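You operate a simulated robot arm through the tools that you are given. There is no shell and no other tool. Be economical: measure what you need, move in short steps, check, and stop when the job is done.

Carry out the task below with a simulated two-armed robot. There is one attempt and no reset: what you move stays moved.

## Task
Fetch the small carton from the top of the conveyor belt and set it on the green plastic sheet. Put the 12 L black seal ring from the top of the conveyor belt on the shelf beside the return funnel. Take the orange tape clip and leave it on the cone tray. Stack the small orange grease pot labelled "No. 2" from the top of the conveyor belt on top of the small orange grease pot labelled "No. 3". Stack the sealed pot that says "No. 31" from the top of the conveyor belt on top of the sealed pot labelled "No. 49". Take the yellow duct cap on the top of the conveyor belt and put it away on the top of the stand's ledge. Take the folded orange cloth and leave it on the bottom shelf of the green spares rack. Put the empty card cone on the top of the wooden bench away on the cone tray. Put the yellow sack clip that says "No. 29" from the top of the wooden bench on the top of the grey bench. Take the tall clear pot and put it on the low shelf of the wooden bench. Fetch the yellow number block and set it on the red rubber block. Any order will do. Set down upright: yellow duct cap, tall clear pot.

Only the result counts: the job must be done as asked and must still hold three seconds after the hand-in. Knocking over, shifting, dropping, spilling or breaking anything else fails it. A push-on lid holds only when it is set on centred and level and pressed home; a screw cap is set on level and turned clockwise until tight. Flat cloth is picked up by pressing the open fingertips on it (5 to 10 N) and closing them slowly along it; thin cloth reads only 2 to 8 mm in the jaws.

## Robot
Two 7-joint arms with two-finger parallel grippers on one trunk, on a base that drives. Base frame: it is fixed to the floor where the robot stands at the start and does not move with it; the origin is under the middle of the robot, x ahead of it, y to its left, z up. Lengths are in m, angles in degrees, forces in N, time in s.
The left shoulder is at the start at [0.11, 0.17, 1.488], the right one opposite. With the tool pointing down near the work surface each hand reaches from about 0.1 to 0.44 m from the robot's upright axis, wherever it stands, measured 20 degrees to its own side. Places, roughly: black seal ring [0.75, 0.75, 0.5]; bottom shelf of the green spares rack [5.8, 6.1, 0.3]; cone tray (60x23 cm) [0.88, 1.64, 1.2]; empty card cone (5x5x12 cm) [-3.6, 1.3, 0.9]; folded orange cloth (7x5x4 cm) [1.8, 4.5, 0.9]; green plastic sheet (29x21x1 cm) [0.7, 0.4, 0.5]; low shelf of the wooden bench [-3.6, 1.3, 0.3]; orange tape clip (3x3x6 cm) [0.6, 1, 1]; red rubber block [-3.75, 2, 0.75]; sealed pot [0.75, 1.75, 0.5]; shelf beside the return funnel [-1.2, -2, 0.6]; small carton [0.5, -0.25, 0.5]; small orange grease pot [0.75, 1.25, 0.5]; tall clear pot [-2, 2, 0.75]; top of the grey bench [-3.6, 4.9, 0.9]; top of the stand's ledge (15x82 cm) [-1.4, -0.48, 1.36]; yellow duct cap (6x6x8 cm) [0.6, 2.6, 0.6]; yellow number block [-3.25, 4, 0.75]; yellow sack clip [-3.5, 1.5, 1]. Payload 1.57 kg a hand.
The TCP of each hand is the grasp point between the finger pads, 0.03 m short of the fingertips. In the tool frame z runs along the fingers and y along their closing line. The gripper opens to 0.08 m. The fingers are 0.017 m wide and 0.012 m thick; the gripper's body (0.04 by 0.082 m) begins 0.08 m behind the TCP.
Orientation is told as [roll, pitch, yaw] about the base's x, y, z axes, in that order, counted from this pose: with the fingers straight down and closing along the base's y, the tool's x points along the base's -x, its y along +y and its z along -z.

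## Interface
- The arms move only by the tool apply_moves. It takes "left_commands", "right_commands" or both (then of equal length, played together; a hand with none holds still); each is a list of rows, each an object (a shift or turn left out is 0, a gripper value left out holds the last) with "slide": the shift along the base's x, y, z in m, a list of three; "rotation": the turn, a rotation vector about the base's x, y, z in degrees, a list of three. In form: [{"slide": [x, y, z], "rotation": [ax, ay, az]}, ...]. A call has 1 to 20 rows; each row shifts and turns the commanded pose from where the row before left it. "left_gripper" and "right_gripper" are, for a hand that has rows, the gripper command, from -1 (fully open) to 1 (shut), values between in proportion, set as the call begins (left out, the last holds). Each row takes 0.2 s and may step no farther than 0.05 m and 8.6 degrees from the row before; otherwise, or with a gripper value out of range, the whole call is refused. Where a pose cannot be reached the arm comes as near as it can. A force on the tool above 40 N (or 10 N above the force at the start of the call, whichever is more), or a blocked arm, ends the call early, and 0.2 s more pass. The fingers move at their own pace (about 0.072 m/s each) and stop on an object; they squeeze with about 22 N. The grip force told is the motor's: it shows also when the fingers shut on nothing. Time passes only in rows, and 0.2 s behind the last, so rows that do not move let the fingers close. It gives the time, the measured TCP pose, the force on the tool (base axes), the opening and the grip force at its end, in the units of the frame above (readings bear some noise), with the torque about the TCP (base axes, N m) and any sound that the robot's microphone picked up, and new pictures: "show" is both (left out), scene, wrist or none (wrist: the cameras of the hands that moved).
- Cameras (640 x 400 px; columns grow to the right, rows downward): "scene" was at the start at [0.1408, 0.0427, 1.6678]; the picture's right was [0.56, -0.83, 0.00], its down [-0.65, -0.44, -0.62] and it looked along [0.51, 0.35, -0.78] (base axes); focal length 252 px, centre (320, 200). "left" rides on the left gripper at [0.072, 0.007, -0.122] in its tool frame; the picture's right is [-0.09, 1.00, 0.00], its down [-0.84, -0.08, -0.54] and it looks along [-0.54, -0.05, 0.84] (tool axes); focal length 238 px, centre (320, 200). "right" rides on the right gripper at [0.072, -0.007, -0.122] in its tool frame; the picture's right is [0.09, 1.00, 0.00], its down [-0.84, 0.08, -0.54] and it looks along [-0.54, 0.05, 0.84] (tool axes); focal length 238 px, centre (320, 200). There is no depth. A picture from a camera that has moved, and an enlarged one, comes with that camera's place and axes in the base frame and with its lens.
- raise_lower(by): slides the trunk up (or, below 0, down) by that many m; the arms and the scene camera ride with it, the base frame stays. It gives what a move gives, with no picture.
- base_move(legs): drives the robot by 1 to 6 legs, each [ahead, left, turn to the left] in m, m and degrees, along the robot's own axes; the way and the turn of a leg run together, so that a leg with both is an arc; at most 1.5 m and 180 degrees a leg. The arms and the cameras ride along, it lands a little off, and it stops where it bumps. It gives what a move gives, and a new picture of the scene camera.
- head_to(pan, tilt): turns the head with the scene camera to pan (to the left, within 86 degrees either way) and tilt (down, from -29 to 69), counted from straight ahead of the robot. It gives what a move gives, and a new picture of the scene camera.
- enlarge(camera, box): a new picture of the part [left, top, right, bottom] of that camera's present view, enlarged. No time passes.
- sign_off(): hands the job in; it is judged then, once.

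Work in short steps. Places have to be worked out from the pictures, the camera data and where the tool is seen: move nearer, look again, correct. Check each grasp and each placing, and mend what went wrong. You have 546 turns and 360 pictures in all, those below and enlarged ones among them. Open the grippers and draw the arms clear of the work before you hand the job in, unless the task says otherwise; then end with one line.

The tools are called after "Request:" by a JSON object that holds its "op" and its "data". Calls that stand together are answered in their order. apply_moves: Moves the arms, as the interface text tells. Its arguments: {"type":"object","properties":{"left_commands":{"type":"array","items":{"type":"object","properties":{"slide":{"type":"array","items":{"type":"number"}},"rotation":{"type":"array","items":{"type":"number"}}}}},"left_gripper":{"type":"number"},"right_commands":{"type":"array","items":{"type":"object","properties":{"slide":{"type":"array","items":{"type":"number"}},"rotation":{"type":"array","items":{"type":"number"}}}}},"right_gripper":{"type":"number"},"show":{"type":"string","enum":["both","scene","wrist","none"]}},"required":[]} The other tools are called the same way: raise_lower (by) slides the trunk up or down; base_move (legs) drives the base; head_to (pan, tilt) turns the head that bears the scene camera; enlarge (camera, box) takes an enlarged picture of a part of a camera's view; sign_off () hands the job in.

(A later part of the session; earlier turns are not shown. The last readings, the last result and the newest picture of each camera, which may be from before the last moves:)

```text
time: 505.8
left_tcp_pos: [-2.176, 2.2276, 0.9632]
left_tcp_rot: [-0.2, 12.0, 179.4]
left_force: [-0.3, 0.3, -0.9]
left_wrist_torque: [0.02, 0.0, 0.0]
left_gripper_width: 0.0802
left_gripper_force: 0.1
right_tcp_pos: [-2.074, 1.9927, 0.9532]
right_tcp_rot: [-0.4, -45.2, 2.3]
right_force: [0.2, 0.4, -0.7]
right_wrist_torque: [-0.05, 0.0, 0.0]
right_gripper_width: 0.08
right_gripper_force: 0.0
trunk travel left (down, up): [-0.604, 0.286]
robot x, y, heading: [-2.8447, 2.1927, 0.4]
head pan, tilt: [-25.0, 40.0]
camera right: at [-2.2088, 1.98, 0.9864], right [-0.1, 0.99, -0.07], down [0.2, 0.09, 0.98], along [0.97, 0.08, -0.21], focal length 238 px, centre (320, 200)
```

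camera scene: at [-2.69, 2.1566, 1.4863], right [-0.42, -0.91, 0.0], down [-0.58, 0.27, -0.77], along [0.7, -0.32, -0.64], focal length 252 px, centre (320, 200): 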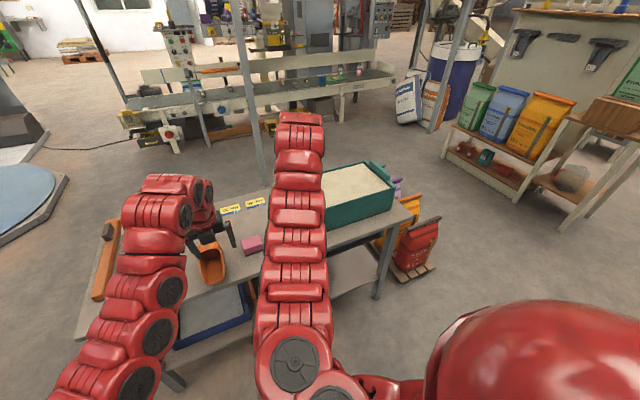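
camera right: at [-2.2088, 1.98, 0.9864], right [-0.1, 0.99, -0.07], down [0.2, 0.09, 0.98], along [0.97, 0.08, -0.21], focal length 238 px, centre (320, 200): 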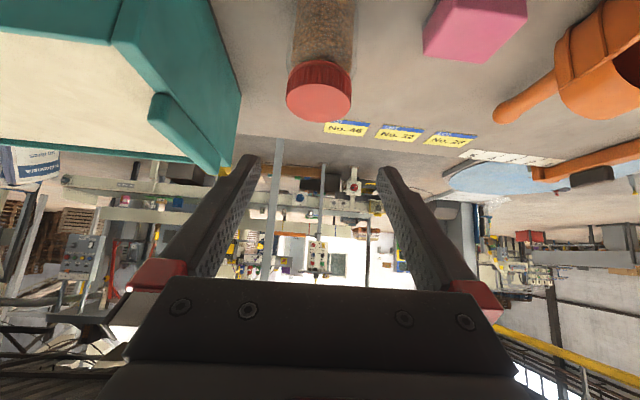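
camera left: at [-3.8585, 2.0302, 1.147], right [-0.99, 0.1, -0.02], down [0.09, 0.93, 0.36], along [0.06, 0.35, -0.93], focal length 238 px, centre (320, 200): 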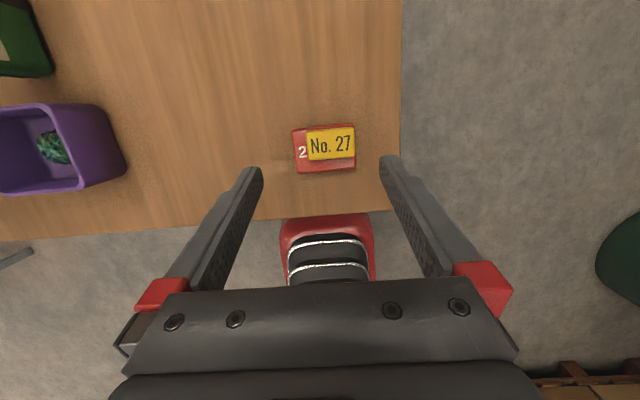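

Jar top ≈(−2.013, 1.988, z 0.845). Descend to grasp at z≈0.80.

Request:
{"op": "apply_moves", "data": {"right_commands": [{"slide": [0.012, -0.002, -0.038]}, {"slide": [0.016, -0.002, -0.038]}, {"slide": [0.017, 0, -0.038]}, {"slide": [0.016, 0, -0.035]}], "show": "wrist"}}

```text
time: 506.8
left_tcp_pos: [-2.1767, 2.2294, 0.9623]
left_tcp_rot: [-0.2, 12.0, 179.4]
left_force: [-0.2, 0.3, -0.1]
left_wrist_torque: [0.0, 0.0, 0.02]
left_gripper_width: 0.0799
left_gripper_force: 0.1
right_tcp_pos: [-2.0123, 1.9892, 0.8015]
right_tcp_rot: [-0.5, -45.1, 2.2]
right_force: [-0.4, -0.3, -0.2]
right_wrist_torque: [0.01, 0.01, 0.0]
right_gripper_width: 0.08
right_gripper_force: 0.0
trunk travel left (down, up): [-0.604, 0.286]
robot x, y, heading: [-2.8475, 2.1903, 0.2]
head pan, tilt: [-25.0, 40.0]
camera right: at [-2.1488, 1.9764, 0.8372], right [-0.1, 0.99, -0.07], down [0.2, 0.09, 0.97], along [0.97, 0.08, -0.21], focal length 238 px, centre (320, 200)
```

right: 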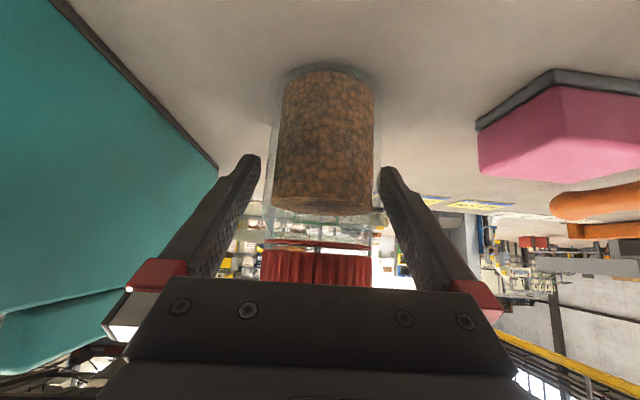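

Request:
{"op": "apply_moves", "data": {"right_commands": [{"slide": [0, 0.002, 0]}, {}, {}, {}, {"slide": [0, 0, 0.02]}], "right_gripper": 1, "show": "wrist"}}

```text
time: 508.0
left_tcp_pos: [-2.1759, 2.2302, 0.9629]
left_tcp_rot: [-0.2, 12.0, 179.4]
left_force: [0.4, 0.9, 0.7]
left_wrist_torque: [0.01, 0.01, 0.03]
left_gripper_width: 0.0798
left_gripper_force: 0.1
right_tcp_pos: [-2.0129, 1.9898, 0.8225]
right_tcp_rot: [-0.6, -45.2, 2.4]
right_force: [-0.1, 1.5, -0.3]
right_wrist_torque: [0.0, -0.01, -0.01]
right_gripper_width: 0.0674
right_gripper_force: 22.4
trunk travel left (down, up): [-0.604, 0.286]
robot x, y, heading: [-2.8437, 2.1933, 0.2]
head pan, tilt: [-25.0, 40.0]
camera right: at [-2.1484, 1.9777, 0.8566], right [-0.1, 0.99, -0.07], down [0.2, 0.09, 0.97], along [0.97, 0.08, -0.21], focal length 238 px, centre (320, 200)
```

right: 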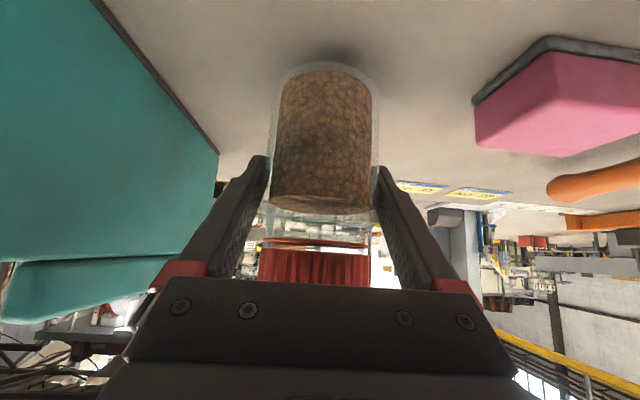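

Jar held (0.067). Lift, raise the trunk, and drive to open floor before turning.

Request:
{"op": "apply_moves", "data": {"right_commands": [{"slide": [0, 0, 0.04]}, {"slide": [0, 0, 0.045]}, {"slide": [0, 0, 0.045]}], "show": "none"}}

Request:
{"op": "raise_lower", "data": {"by": 0.15}}

Request:
{"op": "base_move", "data": {"legs": [[0, 0.87, 0], [0, 0, -90], [0, 0, -90]]}}

```text
time: 508.8
left_tcp_pos: [-2.1762, 2.229, 0.9639]
left_tcp_rot: [-0.1, 12.0, 179.4]
left_force: [1.1, 0.3, -0.8]
left_wrist_torque: [0.0, -0.02, 0.0]
left_gripper_width: 0.08
left_gripper_force: 0.1
right_tcp_pos: [-2.0109, 1.9922, 0.9542]
right_tcp_rot: [-0.5, -45.2, 2.2]
right_force: [-0.2, -0.8, -1.1]
right_wrist_torque: [-0.01, 0.0, -0.01]
right_gripper_width: 0.0672
right_gripper_force: 22.1
trunk travel left (down, up): [-0.604, 0.286]
robot x, y, heading: [-2.8428, 2.1903, 0.2]
head pan, tilt: [-25.0, 40.0]
```

```text
time: 510.6
left_tcp_pos: [-2.1754, 2.2293, 1.1124]
left_tcp_rot: [-0.2, 12.0, 179.4]
left_force: [0.2, -0.2, 0.5]
left_wrist_torque: [0.01, 0.01, 0.02]
left_gripper_width: 0.08
left_gripper_force: 0.0
right_tcp_pos: [-2.0107, 1.9929, 1.1016]
right_tcp_rot: [-0.5, -45.1, 2.4]
right_force: [0.2, 0.5, -1.0]
right_wrist_torque: [0.02, 0.01, -0.01]
right_gripper_width: 0.0673
right_gripper_force: 22.0
trunk travel left (down, up): [-0.754, 0.136]
robot x, y, heading: [-2.8453, 2.1946, 0.2]
head pan, tilt: [-25.0, 40.0]
```

```text
time: 522.8
left_tcp_pos: [-3.5233, 3.0, 1.1129]
left_tcp_rot: [-0.1, 12.0, 1.0]
left_force: [0.0, -0.7, 0.1]
left_wrist_torque: [0.0, 0.02, 0.01]
left_gripper_width: 0.0798
left_gripper_force: 0.2
right_tcp_pos: [-3.6957, 3.2314, 1.1029]
right_tcp_rot: [-0.6, -45.2, -175.9]
right_force: [0.3, 0.5, -1.0]
right_wrist_torque: [-0.01, -0.02, 0.02]
right_gripper_width: 0.0672
right_gripper_force: 21.6
trunk travel left (down, up): [-0.754, 0.136]
robot x, y, heading: [-2.8585, 3.0592, -178.1]
head pan, tilt: [-25.0, 40.0]
camera scene: at [-3.0161, 3.0885, 1.6361], right [0.39, 0.92, 0.0], down [0.59, -0.25, -0.77], along [-0.7, 0.3, -0.64], focal length 252 px, centre (320, 200)
```

scene: 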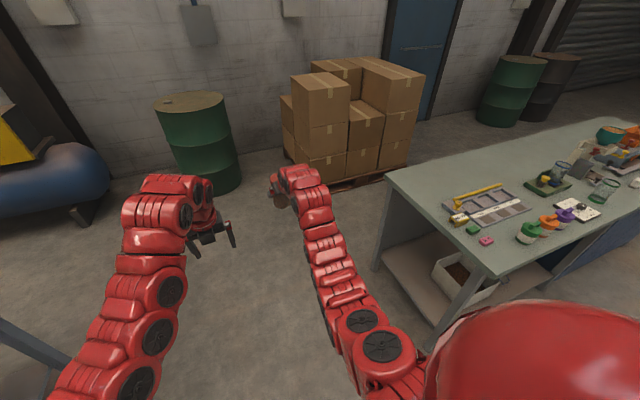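

Raise to the top, back to x≈−2.52 and strafe left along the bench to y≈1.05.

Request:
{"op": "raise_lower", "data": {"by": 0.13}}

Request:
{"op": "base_move", "data": {"legs": [[-0.34, 0, -1.9], [0, 1.0, 0], [0, 1.0, 0]]}}

Request:
{"op": "head_to", "data": {"pan": 0, "tilt": 50}}

```text
time: 524.4
left_tcp_pos: [-3.5234, 2.9998, 1.2429]
left_tcp_rot: [-0.2, 12.0, 1.1]
left_force: [0.7, -0.5, -0.1]
left_wrist_torque: [-0.01, 0.0, 0.01]
left_gripper_width: 0.0799
left_gripper_force: 0.1
right_tcp_pos: [-3.6965, 3.2331, 1.2338]
right_tcp_rot: [-0.4, -45.0, -176.0]
right_force: [-0.5, -0.3, -1.1]
right_wrist_torque: [-0.01, 0.01, 0.01]
right_gripper_width: 0.0672
right_gripper_force: 22.1
trunk travel left (down, up): [-0.884, 0.006]
robot x, y, heading: [-2.8535, 3.0625, -178.1]
head pan, tilt: [-25.0, 40.0]
```

```text
time: 536.1
left_tcp_pos: [-3.168, 1.0298, 1.2429]
left_tcp_rot: [-0.3, 12.0, -0.4]
left_force: [0.2, 0.5, -0.4]
left_wrist_torque: [0.02, 0.03, 0.01]
left_gripper_width: 0.08
left_gripper_force: 0.1
right_tcp_pos: [-3.3347, 1.2667, 1.2343]
right_tcp_rot: [-0.5, -45.2, -177.5]
right_force: [0.0, 0.3, -0.6]
right_wrist_torque: [0.03, -0.02, 0.0]
right_gripper_width: 0.067
right_gripper_force: 21.3
trunk travel left (down, up): [-0.884, 0.006]
robot x, y, heading: [-2.4986, 1.0666, -179.5]
head pan, tilt: [-25.0, 40.0]
camera scene: at [-2.6591, 1.1046, 1.7661], right [0.41, 0.91, 0.0], down [0.59, -0.27, -0.77], along [-0.7, 0.32, -0.64], focal length 252 px, centre (320, 200)
```

scene: 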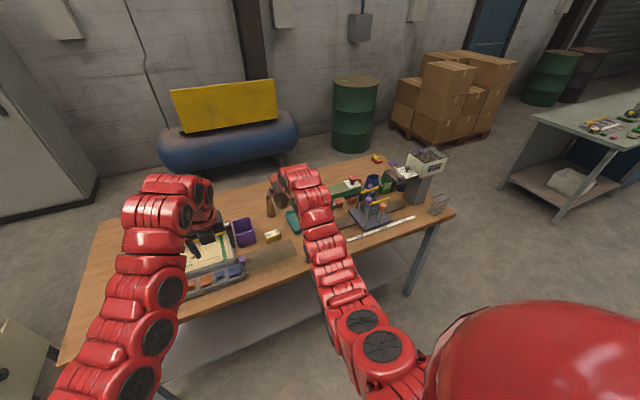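

```text
time: 537.0
left_tcp_pos: [-3.1679, 1.0301, 1.2431]
left_tcp_rot: [-0.2, 12.0, -0.4]
left_force: [0.1, -0.2, -0.2]
left_wrist_torque: [-0.03, 0.01, -0.02]
left_gripper_width: 0.0801
left_gripper_force: 0.0
right_tcp_pos: [-3.3344, 1.2653, 1.2333]
right_tcp_rot: [-0.5, -45.2, -177.5]
right_force: [-0.2, 0.3, -1.4]
right_wrist_torque: [0.02, 0.05, 0.0]
right_gripper_width: 0.0669
right_gripper_force: 22.3
trunk travel left (down, up): [-0.884, 0.006]
robot x, y, heading: [-2.4995, 1.0706, -179.5]
head pan, tilt: [0.0, 50.0]
camera scene: at [-2.6587, 1.0682, 1.752], right [-0.01, 1.0, 0.0], down [0.77, 0.01, -0.64], along [-0.64, -0.01, -0.77], focal length 252 px, centre (320, 200)
```

scene: 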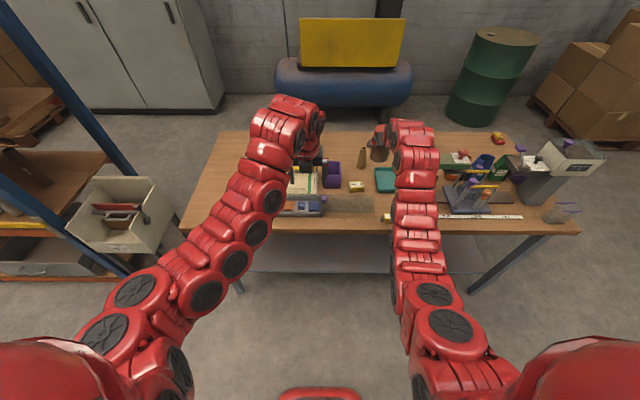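

Back off 0.3 so both hands clear the bench edge, then move the left hand out to the side.

Request:
{"op": "base_move", "data": {"legs": [[-0.3, 0, -0.5]]}}

Request:
{"op": "apply_moves", "data": {"left_commands": [{"slide": [0.02, -0.045, 0]}, {"slide": [0.02, -0.045, 0]}, {"slide": [0.03, -0.04, 0]}, {"slide": [0.03, -0.04, 0]}, {"slide": [0.03, -0.04, 0]}, {"slide": [0.03, -0.04, 0]}, {"slide": [0.03, -0.04, 0]}, {"slide": [0.03, -0.04, 0]}], "show": "none"}}

Request:
{"op": "raise_lower", "data": {"by": -0.5}}

```text
time: 538.8
left_tcp_pos: [-3.0256, 1.0373, 1.2402]
left_tcp_rot: [-0.4, 11.8, -1.1]
left_force: [-1.0, -0.3, -0.9]
left_wrist_torque: [0.01, -0.04, -0.03]
left_gripper_width: 0.0797
left_gripper_force: 0.2
right_tcp_pos: [-3.1913, 1.277, 1.2302]
right_tcp_rot: [-0.5, -45.0, -178.0]
right_force: [-0.2, -1.0, -1.6]
right_wrist_torque: [0.01, 0.0, -0.03]
right_gripper_width: 0.0671
right_gripper_force: 21.9
trunk travel left (down, up): [-0.884, 0.006]
robot x, y, heading: [-2.3523, 1.0742, 180.2]
head pan, tilt: [0.0, 50.0]
stopped in leg 1: the robot was blocked; the commanded pose is now the measured one
camera scene: at [-2.5187, 1.0723, 1.7514], right [0.0, 1.0, 0.0], down [0.77, 0.0, -0.64], along [-0.64, 0.0, -0.77], focal length 252 px, centre (320, 200)
```

scene: 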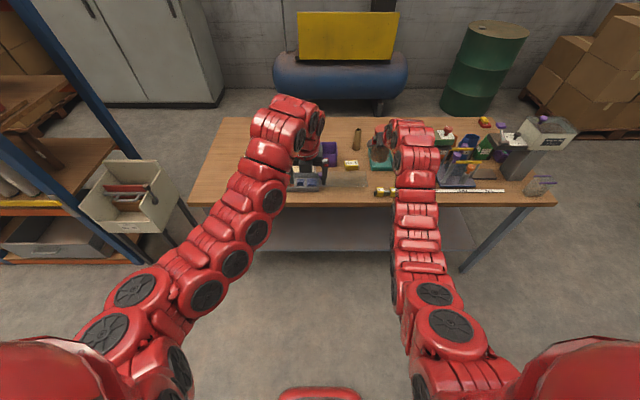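

```text
time: 540.6
left_tcp_pos: [-3.0381, 0.8211, 1.2288]
left_tcp_rot: [0.0, 10.8, -0.7]
left_force: [-0.6, 0.2, 0.4]
left_wrist_torque: [0.01, -0.02, 0.01]
left_gripper_width: 0.08
left_gripper_force: 0.0
left hand out of reach, approached as far as the arm can: row 1, 2, 3, 4, 5, 6, 7, 8
right_tcp_pos: [-3.1882, 1.2763, 1.2338]
right_tcp_rot: [-0.5, -45.2, -177.9]
right_force: [0.5, 0.0, -0.1]
right_wrist_torque: [-0.02, -0.04, 0.01]
right_gripper_width: 0.0669
right_gripper_force: 21.9
trunk travel left (down, up): [-0.884, 0.006]
robot x, y, heading: [-2.3542, 1.0714, 179.9]
head pan, tilt: [0.0, 50.0]
```

```text
refused: -0.5 is not a number from -0.4 to 0.4
```

The pallet of bags behind limits backing here. Strafe left to y≈0.67 where there's room, and back up.

Request:
{"op": "base_move", "data": {"legs": [[0.04, 0, 0], [0, 0.4, 0], [-0.28, 0, 0]]}}

Request:
{"op": "raise_lower", "data": {"by": -0.4}}

```text
time: 545.2
left_tcp_pos: [-2.7975, 0.4146, 1.2265]
left_tcp_rot: [-0.1, 10.8, -0.8]
left_force: [0.2, 1.0, 1.0]
left_wrist_torque: [-0.03, -0.02, -0.03]
left_gripper_width: 0.0796
left_gripper_force: 0.0
right_tcp_pos: [-2.9458, 0.8704, 1.2328]
right_tcp_rot: [-0.5, -45.1, -178.2]
right_force: [-0.5, -0.6, -0.4]
right_wrist_torque: [0.01, -0.02, 0.0]
right_gripper_width: 0.0669
right_gripper_force: 22.2
trunk travel left (down, up): [-0.884, 0.006]
robot x, y, heading: [-2.1119, 0.6647, 179.7]
head pan, tilt: [0.0, 50.0]
camera scene: at [-2.2724, 0.6643, 1.7517], right [0.0, 1.0, 0.0], down [0.77, 0.0, -0.64], along [-0.64, 0.0, -0.77], focal length 252 px, centre (320, 200)
```

scene: 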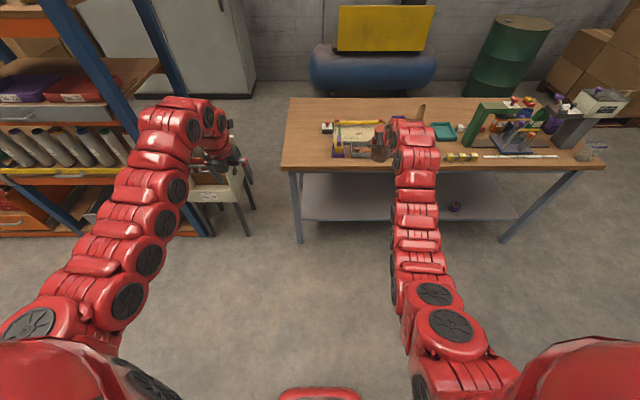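

```text
time: 549.0
left_tcp_pos: [-2.7955, 0.4152, 0.8278]
left_tcp_rot: [0.0, 10.9, -0.8]
left_force: [-1.2, 0.2, -1.2]
left_wrist_torque: [-0.02, 0.0, 0.02]
left_gripper_width: 0.0797
left_gripper_force: 0.1
right_tcp_pos: [-2.9436, 0.8711, 0.8337]
right_tcp_rot: [-0.4, -45.3, -178.2]
right_force: [0.6, 0.3, -2.0]
right_wrist_torque: [-0.03, 0.0, -0.01]
right_gripper_width: 0.0669
right_gripper_force: 21.9
trunk travel left (down, up): [-0.484, 0.406]
robot x, y, heading: [-2.1107, 0.6645, 180.0]
head pan, tilt: [0.0, 50.0]
```

Lower a further 0.33 and shift the left hand away from the bench leg.

Request:
{"op": "raise_lower", "data": {"by": -0.33}}

Request:
{"op": "apply_moves", "data": {"left_commands": [{"slide": [0.0, -0.04, 0]}, {"slide": [0.0, -0.04, 0]}, {"slide": [0.02, -0.03, 0]}], "show": "none"}}

Request:
{"op": "base_move", "data": {"legs": [[0.3, 0, 0]]}}

Request:
{"op": "enlarge", "data": {"camera": "right", "box": [0, 0, 640, 400]}}

```text
time: 552.2
left_tcp_pos: [-2.7963, 0.4152, 0.4992]
left_tcp_rot: [0.0, 10.9, -0.8]
left_force: [0.1, 0.5, 0.1]
left_wrist_torque: [-0.01, 0.03, 0.03]
left_gripper_width: 0.08
left_gripper_force: 0.2
right_tcp_pos: [-2.943, 0.8704, 0.5037]
right_tcp_rot: [-0.6, -45.2, -178.2]
right_force: [-0.6, 0.2, -0.8]
right_wrist_torque: [-0.01, 0.0, 0.01]
right_gripper_width: 0.0671
right_gripper_force: 22.4
trunk travel left (down, up): [-0.154, 0.736]
robot x, y, heading: [-2.1125, 0.6603, 180.2]
head pan, tilt: [0.0, 50.0]
```

```text
time: 553.0
left_tcp_pos: [-2.7954, 0.3946, 0.4973]
left_tcp_rot: [0.0, 10.9, -0.7]
left_force: [-0.1, -0.4, -0.7]
left_wrist_torque: [0.0, -0.01, 0.03]
left_gripper_width: 0.0801
left_gripper_force: 0.1
left hand out of reach, approached as far as the arm can: row 1, 2, 3
right_tcp_pos: [-2.9429, 0.871, 0.5035]
right_tcp_rot: [-0.5, -45.2, -178.2]
right_force: [0.2, -0.2, -1.2]
right_wrist_torque: [0.01, 0.02, 0.01]
right_gripper_width: 0.0671
right_gripper_force: 22.1
trunk travel left (down, up): [-0.154, 0.736]
robot x, y, heading: [-2.1118, 0.6616, 179.7]
head pan, tilt: [0.0, 50.0]
```

```text
time: 555.1
left_tcp_pos: [-3.0981, 0.3965, 0.4966]
left_tcp_rot: [-0.1, 10.8, -0.7]
left_force: [0.0, 0.0, 0.1]
left_wrist_torque: [-0.01, -0.01, 0.0]
left_gripper_width: 0.0805
left_gripper_force: 0.1
right_tcp_pos: [-3.2447, 0.8728, 0.503]
right_tcp_rot: [-0.5, -45.2, -178.2]
right_force: [1.4, -0.7, -0.5]
right_wrist_torque: [0.02, -0.01, 0.01]
right_gripper_width: 0.067
right_gripper_force: 22.2
trunk travel left (down, up): [-0.154, 0.736]
robot x, y, heading: [-2.4125, 0.6665, 179.8]
head pan, tilt: [0.0, 50.0]
camera scene: at [-2.5727, 0.6654, 1.0219], right [0.0, 1.0, 0.0], down [0.77, 0.0, -0.64], along [-0.64, 0.0, -0.77], focal length 252 px, centre (320, 200)
```

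scene: 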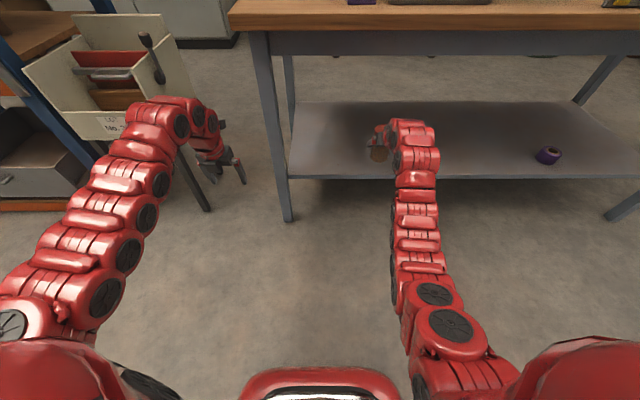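

```text
1.00 times, centred on (320, 200) of right (not enlarged: the box is as wide or as high as the picture)
camera zoom: at [-3.1074, 0.8803, 0.538], right [0.09, -0.99, -0.07], down [-0.2, -0.09, 0.98], along [-0.97, -0.07, -0.21], focal length 238 px, centre (320, 200)
```

zoom: 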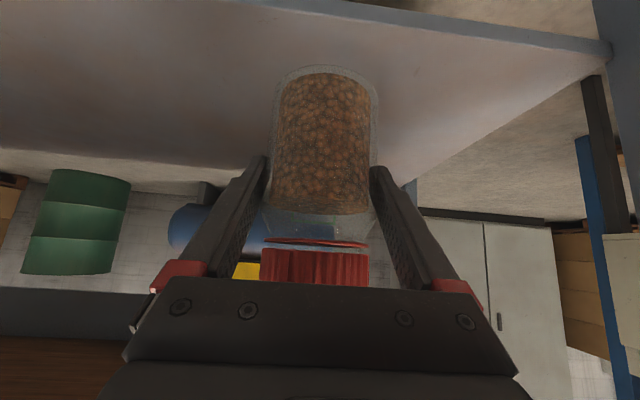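

Request:
{"op": "base_move", "data": {"legs": [[0, 0.085, 0], [0.155, 0, 0]]}}

Request:
{"op": "raise_lower", "data": {"by": -0.13}}

```text
time: 557.2
left_tcp_pos: [-3.253, 0.3115, 0.4971]
left_tcp_rot: [-0.1, 10.8, -0.7]
left_force: [0.0, -0.2, 0.1]
left_wrist_torque: [0.0, 0.0, 0.03]
left_gripper_width: 0.08
left_gripper_force: 0.1
right_tcp_pos: [-3.4008, 0.7865, 0.5027]
right_tcp_rot: [-0.5, -45.1, -178.2]
right_force: [0.1, -0.6, -0.9]
right_wrist_torque: [-0.02, 0.01, 0.0]
right_gripper_width: 0.067
right_gripper_force: 21.8
trunk travel left (down, up): [-0.154, 0.736]
robot x, y, heading: [-2.5699, 0.5775, 179.6]
head pan, tilt: [0.0, 50.0]
camera scene: at [-2.7279, 0.5803, 1.0219], right [0.0, 1.0, 0.0], down [0.77, 0.0, -0.64], along [-0.64, 0.0, -0.77], focal length 252 px, centre (320, 200)
```

scene: 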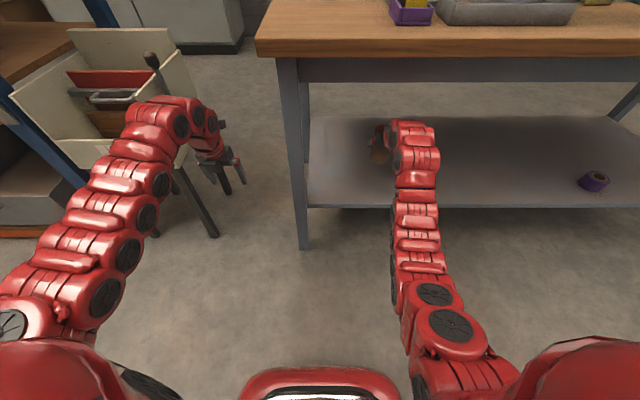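

```text
time: 558.8
left_tcp_pos: [-3.2526, 0.3105, 0.3685]
left_tcp_rot: [0.0, 10.8, -0.7]
left_force: [0.2, -0.4, -1.4]
left_wrist_torque: [-0.03, -0.01, 0.0]
left_gripper_width: 0.0802
left_gripper_force: 0.0
right_tcp_pos: [-3.4008, 0.7868, 0.3726]
right_tcp_rot: [-0.4, -45.3, -178.2]
right_force: [0.4, 0.9, -0.8]
right_wrist_torque: [-0.02, -0.03, 0.0]
right_gripper_width: 0.0668
right_gripper_force: 22.1
trunk travel left (down, up): [-0.024, 0.866]
robot x, y, heading: [-2.5674, 0.5798, 179.8]
head pan, tilt: [0.0, 50.0]
```

Request:
{"op": "apply_moves", "data": {"right_commands": [{"slide": [0, 0, -0.008]}, {"slide": [0, 0, -0.004]}, {"slide": [0, 0, -0.003]}, {"slide": [0, 0, -0.003]}], "show": "wrist"}}

```text
time: 559.8
left_tcp_pos: [-3.2521, 0.3109, 0.368]
left_tcp_rot: [0.0, 10.9, -0.8]
left_force: [0.0, 0.1, -0.2]
left_wrist_torque: [-0.02, -0.04, 0.0]
left_gripper_width: 0.0799
left_gripper_force: 0.0
right_tcp_pos: [-3.4005, 0.7877, 0.3593]
right_tcp_rot: [-0.5, -45.3, -178.2]
right_force: [2.3, 0.1, 9.1]
right_wrist_torque: [-0.21, -0.23, 0.04]
right_gripper_width: 0.0667
right_gripper_force: 22.0
trunk travel left (down, up): [-0.024, 0.866]
robot x, y, heading: [-2.5688, 0.5853, 179.9]
head pan, tilt: [0.0, 50.0]
camera right: at [-3.2621, 0.7951, 0.3926], right [0.09, -0.99, -0.07], down [-0.2, -0.09, 0.98], along [-0.98, -0.07, -0.21], focal length 238 px, centre (320, 200)
```

right: 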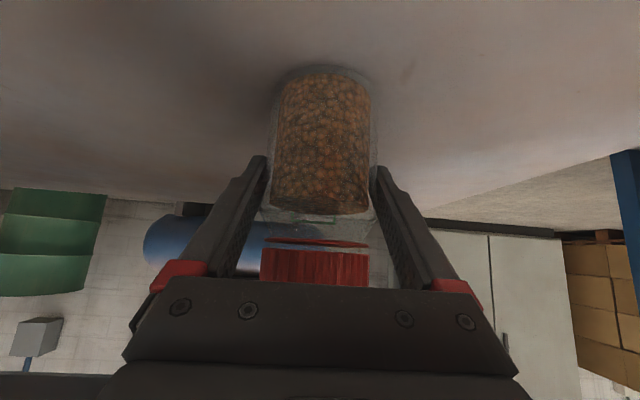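

Jar stands on the shelf. Release and retreat along the tool axis.

Request:
{"op": "apply_moves", "data": {"right_commands": [{"slide": [0, 0, -0.001]}, {}, {}, {"slide": [0.025, 0, 0.025]}, {"slide": [0.03, 0, 0.03]}, {"slide": [0.03, 0, 0.03]}], "right_gripper": -1, "show": "wrist"}}

```text
time: 561.2
left_tcp_pos: [-3.2524, 0.3115, 0.367]
left_tcp_rot: [-0.1, 10.8, -0.6]
left_force: [0.4, 0.3, 0.0]
left_wrist_torque: [-0.02, 0.0, -0.01]
left_gripper_width: 0.0802
left_gripper_force: 0.1
right_tcp_pos: [-3.3131, 0.786, 0.4397]
right_tcp_rot: [-0.5, -45.0, -178.3]
right_force: [-0.3, -0.1, 0.1]
right_wrist_torque: [-0.01, 0.0, 0.0]
right_gripper_width: 0.0799
right_gripper_force: 0.0
trunk travel left (down, up): [-0.024, 0.866]
robot x, y, heading: [-2.5686, 0.5792, 179.8]
head pan, tilt: [0.0, 50.0]
camera right: at [-3.1755, 0.795, 0.4746], right [0.09, -0.99, -0.07], down [-0.2, -0.09, 0.97], along [-0.97, -0.07, -0.21], focal length 238 px, centre (320, 200)
```

right: 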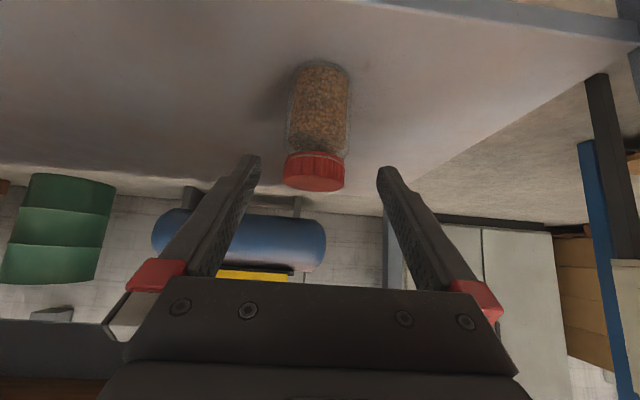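

Jar done. Now the cone: back out, raise the trunk, and come over the bench at y≈1.1.

Request:
{"op": "base_move", "data": {"legs": [[-0.45, 0, 0]]}}

Request:
{"op": "raise_lower", "data": {"by": 0.4}}

Request:
{"op": "raise_lower", "data": {"by": 0.35}}

Request:
{"op": "base_move", "data": {"legs": [[0.35, 0, 0], [0, -0.53, 0], [0.25, 0, 0]]}}

Request:
{"op": "enlarge", "data": {"camera": "right", "box": [0, 0, 640, 400]}}

```text
time: 563.9
left_tcp_pos: [-2.7988, 0.3077, 0.367]
left_tcp_rot: [0.0, 10.8, -0.6]
left_force: [0.3, 0.8, 0.1]
left_wrist_torque: [-0.02, 0.01, -0.01]
left_gripper_width: 0.08
left_gripper_force: 0.1
right_tcp_pos: [-2.863, 0.7831, 0.4403]
right_tcp_rot: [-0.5, -45.1, -178.0]
right_force: [-0.6, -0.9, 1.1]
right_wrist_torque: [0.01, 0.0, 0.03]
right_gripper_width: 0.08
right_gripper_force: 0.1
trunk travel left (down, up): [-0.024, 0.866]
robot x, y, heading: [-2.119, 0.5761, 180.1]
head pan, tilt: [0.0, 50.0]
camera scene: at [-2.2757, 0.5787, 0.892], right [0.0, 1.0, 0.0], down [0.77, 0.0, -0.64], along [-0.64, 0.0, -0.77], focal length 252 px, centre (320, 200)
```

scene: 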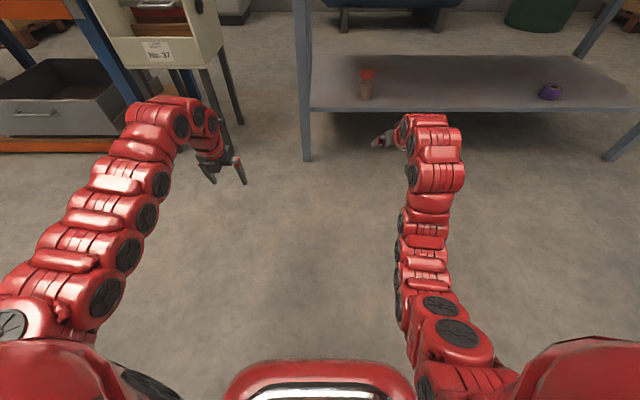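

```text
time: 567.7
left_tcp_pos: [-2.8007, 0.3082, 0.7671]
left_tcp_rot: [0.0, 10.8, -0.5]
left_force: [0.3, -0.6, -0.3]
left_wrist_torque: [0.01, 0.02, -0.01]
left_gripper_width: 0.0802
left_gripper_force: 0.1
right_tcp_pos: [-2.8638, 0.7835, 0.8397]
right_tcp_rot: [-0.4, -45.2, -178.0]
right_force: [0.1, 0.0, 0.0]
right_wrist_torque: [-0.02, 0.01, -0.05]
right_gripper_width: 0.0797
right_gripper_force: 0.1
trunk travel left (down, up): [-0.424, 0.466]
robot x, y, heading: [-2.1172, 0.5807, 179.9]
head pan, tilt: [0.0, 50.0]
```

```text
time: 571.1
left_tcp_pos: [-2.8002, 0.3077, 1.1168]
left_tcp_rot: [0.0, 10.7, -0.6]
left_force: [0.5, -0.4, -0.3]
left_wrist_torque: [0.0, -0.02, 0.01]
left_gripper_width: 0.0804
left_gripper_force: 0.1
right_tcp_pos: [-2.8632, 0.7834, 1.1902]
right_tcp_rot: [-0.5, -45.2, -178.1]
right_force: [-0.3, 1.0, 0.2]
right_wrist_torque: [0.01, 0.0, -0.02]
right_gripper_width: 0.0799
right_gripper_force: 0.1
trunk travel left (down, up): [-0.774, 0.116]
robot x, y, heading: [-2.1214, 0.5801, 179.9]
head pan, tilt: [0.0, 50.0]
```

```text
time: 577.5
left_tcp_pos: [-3.3978, 0.8348, 1.117]
left_tcp_rot: [-0.1, 11.0, -1.2]
left_force: [0.0, 0.0, -0.7]
left_wrist_torque: [-0.05, 0.02, -0.01]
left_gripper_width: 0.0799
left_gripper_force: 0.1
right_tcp_pos: [-3.4556, 1.3102, 1.1901]
right_tcp_rot: [-0.5, -45.2, -178.6]
right_force: [-0.4, 0.1, 0.1]
right_wrist_torque: [-0.01, 0.0, -0.04]
right_gripper_width: 0.0798
right_gripper_force: 0.0
trunk travel left (down, up): [-0.774, 0.116]
robot x, y, heading: [-2.71, 1.0966, 179.3]
head pan, tilt: [0.0, 50.0]
camera scene: at [-2.8695, 1.0993, 1.6421], right [0.01, 1.0, 0.0], down [0.77, -0.01, -0.64], along [-0.64, 0.01, -0.77], focal length 252 px, centre (320, 200)
```

scene: 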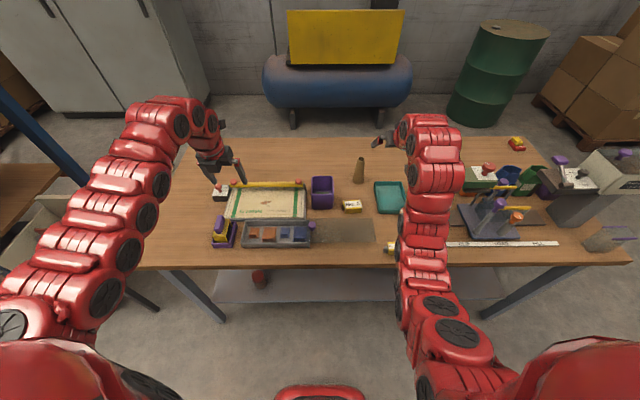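

```text
1.00 times, centred on (320, 200) of right (not enlarged: the box is as wide or as high as the picture)
camera zoom: at [-3.3165, 1.3177, 1.225], right [0.08, -0.99, -0.07], down [-0.2, -0.09, 0.98], along [-0.98, -0.06, -0.21], focal length 238 px, centre (320, 200)
```

zoom: 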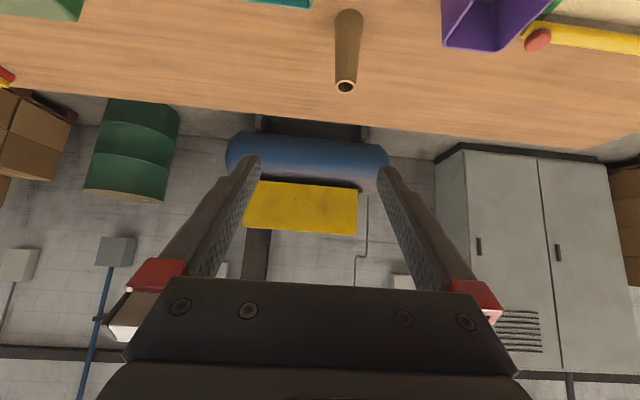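

Cone at ≈(−3.63, 1.276). Approach it diagonally with the right hand (fingers straddling).

Request:
{"op": "apply_moves", "data": {"right_commands": [{"slide": [-0.0246, -0.0049, -0.037]}, {"slide": [-0.0246, -0.0049, -0.037]}, {"slide": [-0.0246, -0.0049, -0.037]}, {"slide": [-0.0246, -0.0049, -0.037]}, {"slide": [-0.0246, -0.0049, -0.037]}], "show": "wrist"}}

```text
time: 578.6
left_tcp_pos: [-3.4, 0.8349, 1.1156]
left_tcp_rot: [0.0, 10.8, -1.2]
left_force: [-0.5, 0.6, -0.4]
left_wrist_torque: [0.02, -0.04, 0.0]
left_gripper_width: 0.0799
left_gripper_force: 0.0
right_tcp_pos: [-3.5812, 1.2837, 1.0064]
right_tcp_rot: [-0.6, -45.1, -178.6]
right_force: [-0.5, -0.4, -0.5]
right_wrist_torque: [-0.01, 0.03, 0.03]
right_gripper_width: 0.0802
right_gripper_force: 0.0
trunk travel left (down, up): [-0.774, 0.116]
robot x, y, heading: [-2.7108, 1.0982, 179.5]
head pan, tilt: [0.0, 50.0]
camera right: at [-3.4427, 1.2909, 1.0402], right [0.08, -0.99, -0.07], down [-0.21, -0.09, 0.97], along [-0.98, -0.07, -0.21], focal length 238 px, centre (320, 200)
```

right: 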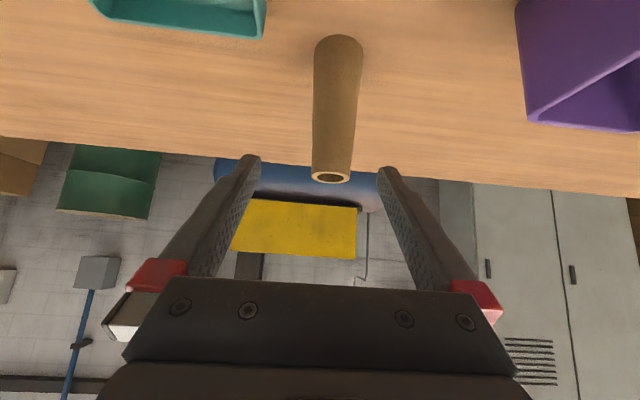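

Request:
{"op": "apply_moves", "data": {"right_commands": [{"slide": [-0.017, -0.006, -0.03]}, {"slide": [-0.017, -0.006, -0.03]}, {"slide": [-0.014, 0, -0.022]}, {}], "show": "none"}}

Request:
{"op": "apply_moves", "data": {"right_commands": [{}, {}, {}, {}, {"slide": [0, 0, 0.03]}], "right_gripper": 1, "show": "wrist"}}

```text
time: 579.6
left_tcp_pos: [-3.3978, 0.8345, 1.1171]
left_tcp_rot: [0.0, 10.7, -1.2]
left_force: [0.3, 0.3, 0.6]
left_wrist_torque: [0.02, 0.01, 0.03]
left_gripper_width: 0.0798
left_gripper_force: 0.1
right_tcp_pos: [-3.5831, 1.2812, 0.9657]
right_tcp_rot: [-0.5, -45.2, -178.6]
right_force: [-0.2, -0.8, -0.7]
right_wrist_torque: [0.0, -0.01, 0.02]
right_gripper_width: 0.0798
right_gripper_force: 0.1
right hand out of reach, approached as far as the arm can: row 1, 2, 3
trunk travel left (down, up): [-0.774, 0.116]
robot x, y, heading: [-2.7086, 1.1009, 179.2]
head pan, tilt: [0.0, 50.0]
```

```text
time: 580.9
left_tcp_pos: [-3.3981, 0.835, 1.118]
left_tcp_rot: [-0.1, 10.9, -1.3]
left_force: [-0.9, -0.1, 0.5]
left_wrist_torque: [0.0, -0.03, -0.01]
left_gripper_width: 0.0802
left_gripper_force: 0.0
right_tcp_pos: [-3.5816, 1.2823, 0.9979]
right_tcp_rot: [-0.5, -45.3, -178.7]
right_force: [0.8, 0.2, -0.4]
right_wrist_torque: [0.02, 0.02, -0.03]
right_gripper_width: 0.0003
right_gripper_force: 21.1
trunk travel left (down, up): [-0.774, 0.116]
robot x, y, heading: [-2.7134, 1.0958, 179.3]
head pan, tilt: [0.0, 50.0]
camera right: at [-3.444, 1.2891, 1.0324], right [0.08, -0.99, -0.07], down [-0.2, -0.09, 0.98], along [-0.98, -0.07, -0.21], focal length 238 px, centre (320, 200)
```

right: 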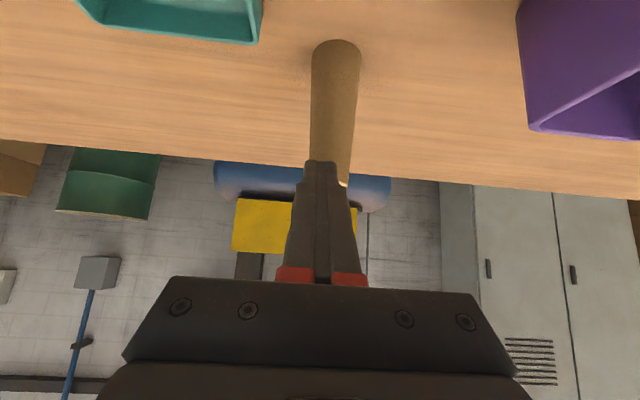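

Fell short by 5 cm. Open and drive the base 6 cm forward, then lower.

Request:
{"op": "apply_moves", "data": {"right_commands": [{"slide": [0.01, -0.005, 0.01]}, {"slide": [0, -0.005, 0]}, {}, {}], "right_gripper": -1, "show": "none"}}

Request:
{"op": "base_move", "data": {"legs": [[0.065, 0, 0.5]]}}

Request:
{"op": "apply_moves", "data": {"right_commands": [{"slide": [0, 0, -0.03]}, {"slide": [0, 0, -0.03]}, {"slide": [0, 0, -0.02]}, {}], "show": "wrist"}}

```text
time: 581.9
left_tcp_pos: [-3.3977, 0.8355, 1.1165]
left_tcp_rot: [0.1, 10.8, -1.1]
left_force: [0.2, -0.1, 0.2]
left_wrist_torque: [0.01, 0.0, 0.05]
left_gripper_width: 0.08
left_gripper_force: 0.1
right_tcp_pos: [-3.5729, 1.272, 1.0086]
right_tcp_rot: [-0.5, -45.1, -178.5]
right_force: [0.4, 0.1, 0.4]
right_wrist_torque: [-0.04, -0.01, 0.01]
right_gripper_width: 0.0801
right_gripper_force: 0.1
trunk travel left (down, up): [-0.774, 0.116]
robot x, y, heading: [-2.7081, 1.0959, 179.1]
head pan, tilt: [0.0, 50.0]
```

```text
time: 582.8
left_tcp_pos: [-3.4563, 0.83, 1.1193]
left_tcp_rot: [0.0, 10.9, -0.6]
left_force: [0.4, -0.3, 0.5]
left_wrist_torque: [0.0, 0.01, -0.01]
left_gripper_width: 0.08
left_gripper_force: 0.1
right_tcp_pos: [-3.6347, 1.2652, 1.0102]
right_tcp_rot: [-0.5, -45.4, -178.2]
right_force: [0.6, -0.9, -0.1]
right_wrist_torque: [0.01, -0.03, -0.02]
right_gripper_width: 0.0801
right_gripper_force: 0.1
trunk travel left (down, up): [-0.774, 0.116]
robot x, y, heading: [-2.7745, 1.094, 179.6]
head pan, tilt: [0.0, 50.0]
camera scene: at [-2.9303, 1.0987, 1.6423], right [0.0, 1.0, 0.0], down [0.77, 0.0, -0.64], along [-0.64, 0.0, -0.77], focal length 252 px, centre (320, 200)
```

scene: 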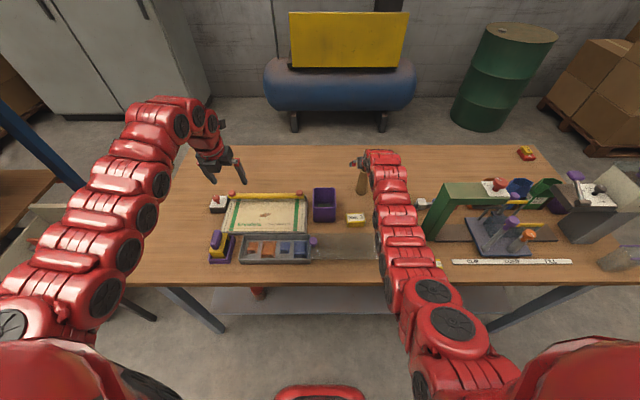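

```text
time: 583.8
left_tcp_pos: [-3.4566, 0.8305, 1.1179]
left_tcp_rot: [0.0, 10.9, -0.7]
left_force: [-0.3, 0.0, 0.3]
left_wrist_torque: [0.0, 0.0, -0.02]
left_gripper_width: 0.08
left_gripper_force: 0.1
right_tcp_pos: [-3.6335, 1.2654, 0.929]
right_tcp_rot: [-0.7, -45.2, -178.2]
right_force: [0.5, 0.5, 0.3]
right_wrist_torque: [0.0, -0.01, 0.01]
right_gripper_width: 0.0799
right_gripper_force: 0.0
trunk travel left (down, up): [-0.774, 0.116]
robot x, y, heading: [-2.7766, 1.0962, 179.8]
head pan, tilt: [0.0, 50.0]
camera right: at [-3.4954, 1.2739, 0.9635], right [0.09, -0.99, -0.07], down [-0.2, -0.09, 0.98], along [-0.98, -0.07, -0.21], focal length 238 px, centre (320, 200)
```

right: 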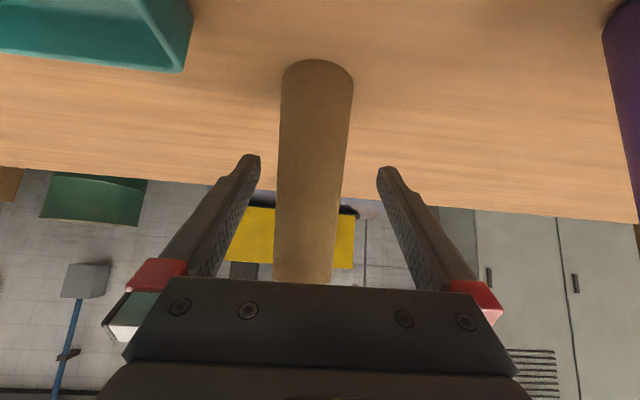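

Cone is between the fingers. Close and lift.

Request:
{"op": "apply_moves", "data": {"right_commands": [{"slide": [0, 0.002, 0]}, {}, {}, {}, {}, {"slide": [0, 0, 0.03]}, {"slide": [0, 0, 0.04]}, {"slide": [0, 0, 0.04]}], "right_gripper": 1, "show": "wrist"}}

```text
time: 585.6
left_tcp_pos: [-3.4581, 0.8284, 1.1176]
left_tcp_rot: [0.0, 10.8, -0.7]
left_force: [0.1, 0.4, 0.8]
left_wrist_torque: [0.01, 0.0, 0.02]
left_gripper_width: 0.08
left_gripper_force: 0.1
right_tcp_pos: [-3.6353, 1.2685, 1.0358]
right_tcp_rot: [-0.5, -45.1, -178.2]
right_force: [0.2, -0.6, -0.9]
right_wrist_torque: [0.04, 0.03, 0.0]
right_gripper_width: 0.0366
right_gripper_force: 21.9
trunk travel left (down, up): [-0.774, 0.116]
robot x, y, heading: [-2.7766, 1.0983, 179.8]
head pan, tilt: [0.0, 50.0]
camera right: at [-3.4979, 1.2768, 1.0705], right [0.09, -0.99, -0.07], down [-0.2, -0.09, 0.97], along [-0.97, -0.07, -0.21], focal length 238 px, centre (320, 200)
```

right: 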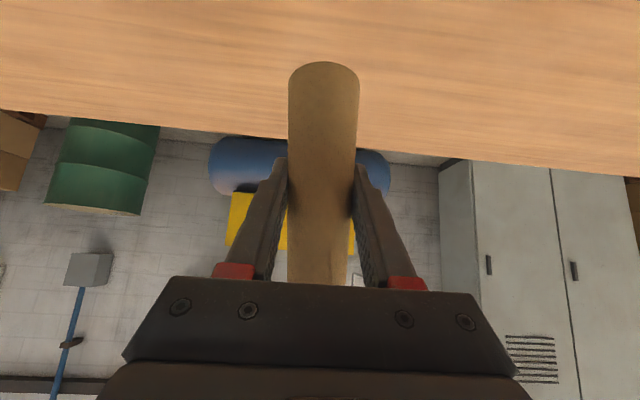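

Cone held. Raise, back off, and turn around in the open area (left turn) to face +x.

Request:
{"op": "raise_lower", "data": {"by": 0.11}}

Request:
{"op": "base_move", "data": {"legs": [[-0.3, 0, 0], [0, 0.6, 0], [0, 0, 90], [0, 0, 90], [1.3, 0, 0]]}}

```text
time: 587.0
left_tcp_pos: [-3.4585, 0.8296, 1.2278]
left_tcp_rot: [0.0, 10.7, -0.7]
left_force: [0.7, -0.5, 0.2]
left_wrist_torque: [0.02, 0.0, 0.0]
left_gripper_width: 0.0798
left_gripper_force: 0.2
right_tcp_pos: [-3.6363, 1.2687, 1.1456]
right_tcp_rot: [-0.4, -45.2, -178.2]
right_force: [0.1, -0.1, -0.1]
right_wrist_torque: [-0.01, 0.0, -0.01]
right_gripper_width: 0.0363
right_gripper_force: 22.1
trunk travel left (down, up): [-0.884, 0.006]
robot x, y, heading: [-2.7739, 1.1016, 179.9]
head pan, tilt: [0.0, 50.0]
```

```text
time: 597.8
left_tcp_pos: [-1.8448, 0.107, 1.228]
left_tcp_rot: [0.0, 10.8, 126.5]
left_force: [0.1, 0.1, -0.1]
left_wrist_torque: [-0.01, 0.01, -0.01]
left_gripper_width: 0.0802
left_gripper_force: 0.1
right_tcp_pos: [-2.0988, -0.3128, 1.154]
right_tcp_rot: [-1.8, -46.2, -51.4]
right_force: [-2.8, -5.0, 1.6]
right_wrist_torque: [0.11, -0.01, 0.07]
right_gripper_width: 0.0361
right_gripper_force: 21.9
trunk travel left (down, up): [-0.884, 0.006]
robot x, y, heading: [-2.4733, 0.4903, -53.1]
head pan, tilt: [0.0, 50.0]
stopped in leg 4: the force on the tool passed its limit at 59 N (the readings are from after the stop); the commanded pose is now the measured one
camera scene: at [-2.3792, 0.3651, 1.7519], right [-0.8, -0.6, 0.0], down [-0.46, 0.61, -0.64], along [0.39, -0.51, -0.77], focal length 252 px, centre (320, 200)
```

scene: 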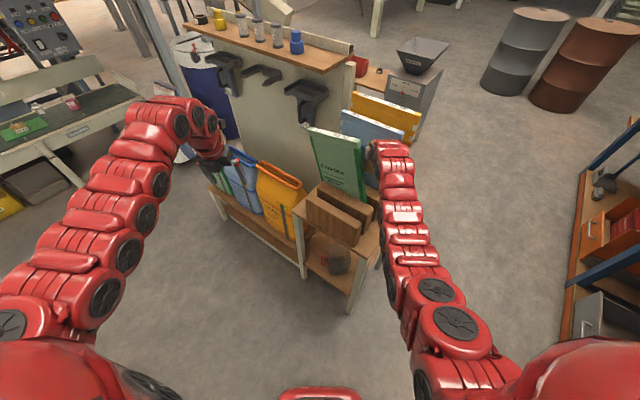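

The hand touched the green pack on the side table. Reverse the turn and inspect.

Request:
{"op": "base_move", "data": {"legs": [[0, 0, -30]]}}

Request:
{"op": "head_to", "data": {"pan": 35, "tilt": 35}}

Request:
{"op": "enlarge", "data": {"camera": "right", "box": [0, 0, 640, 400]}}

```text
time: 599.7
left_tcp_pos: [-2.1225, -0.1541, 1.2269]
left_tcp_rot: [-0.1, 10.8, 96.4]
left_force: [-0.2, -0.5, -0.3]
left_wrist_torque: [-0.02, 0.03, -0.02]
left_gripper_width: 0.0799
left_gripper_force: 0.1
right_tcp_pos: [-2.5494, -0.3926, 1.1535]
right_tcp_rot: [-1.6, -46.2, -81.6]
right_force: [-0.2, -0.3, 0.9]
right_wrist_torque: [-0.01, 0.01, 0.01]
right_gripper_width: 0.0365
right_gripper_force: 22.6
trunk travel left (down, up): [-0.884, 0.006]
robot x, y, heading: [-2.472, 0.4929, -82.9]
head pan, tilt: [0.0, 50.0]
camera scene: at [-2.4553, 0.3345, 1.752], right [-0.99, -0.12, 0.0], down [-0.09, 0.76, -0.64], along [0.08, -0.64, -0.77], focal length 252 px, centre (320, 200)
```

scene: 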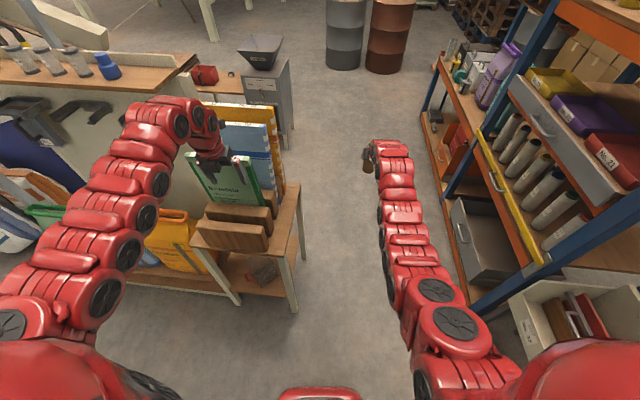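

```text
time: 600.7
left_tcp_pos: [-2.121, -0.1547, 1.2271]
left_tcp_rot: [0.0, 10.8, 96.4]
left_force: [0.8, -0.3, 0.1]
left_wrist_torque: [0.0, 0.0, -0.01]
left_gripper_width: 0.08
left_gripper_force: 0.0
right_tcp_pos: [-2.5499, -0.392, 1.1535]
right_tcp_rot: [-1.6, -46.1, -81.6]
right_force: [0.3, 0.5, -0.1]
right_wrist_torque: [0.0, 0.01, 0.0]
right_gripper_width: 0.0364
right_gripper_force: 22.5
trunk travel left (down, up): [-0.884, 0.006]
robot x, y, heading: [-2.471, 0.4911, -83.2]
head pan, tilt: [35.0, 35.0]
camera scene: at [-2.406, 0.3453, 1.7737], right [-0.75, -0.67, 0.0], down [-0.38, 0.43, -0.82], along [0.55, -0.61, -0.57], focal length 252 px, centre (320, 200)
```

scene: 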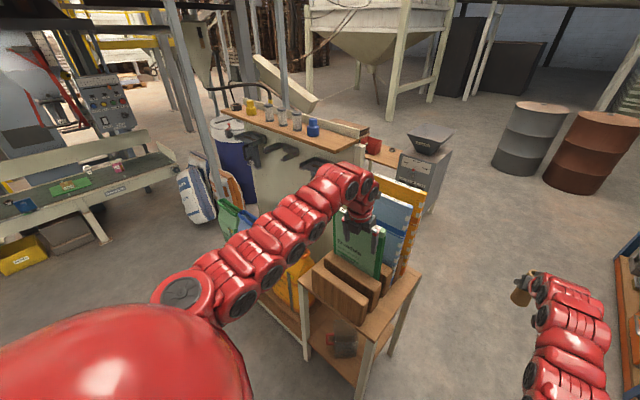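

```text
1.00 times, centred on (320, 200) of right (not enlarged: the box is as wide or as high as the picture)
camera zoom: at [-2.5719, -0.2574, 1.1861], right [0.98, 0.19, -0.09], down [0.12, -0.17, 0.98], along [0.17, -0.97, -0.19], focal length 238 px, centre (320, 200)
```

zoom: 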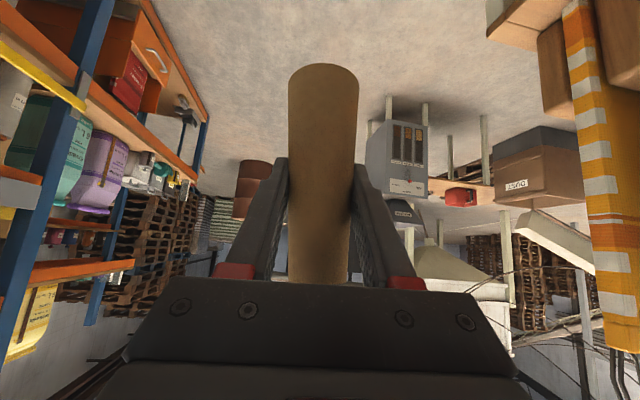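

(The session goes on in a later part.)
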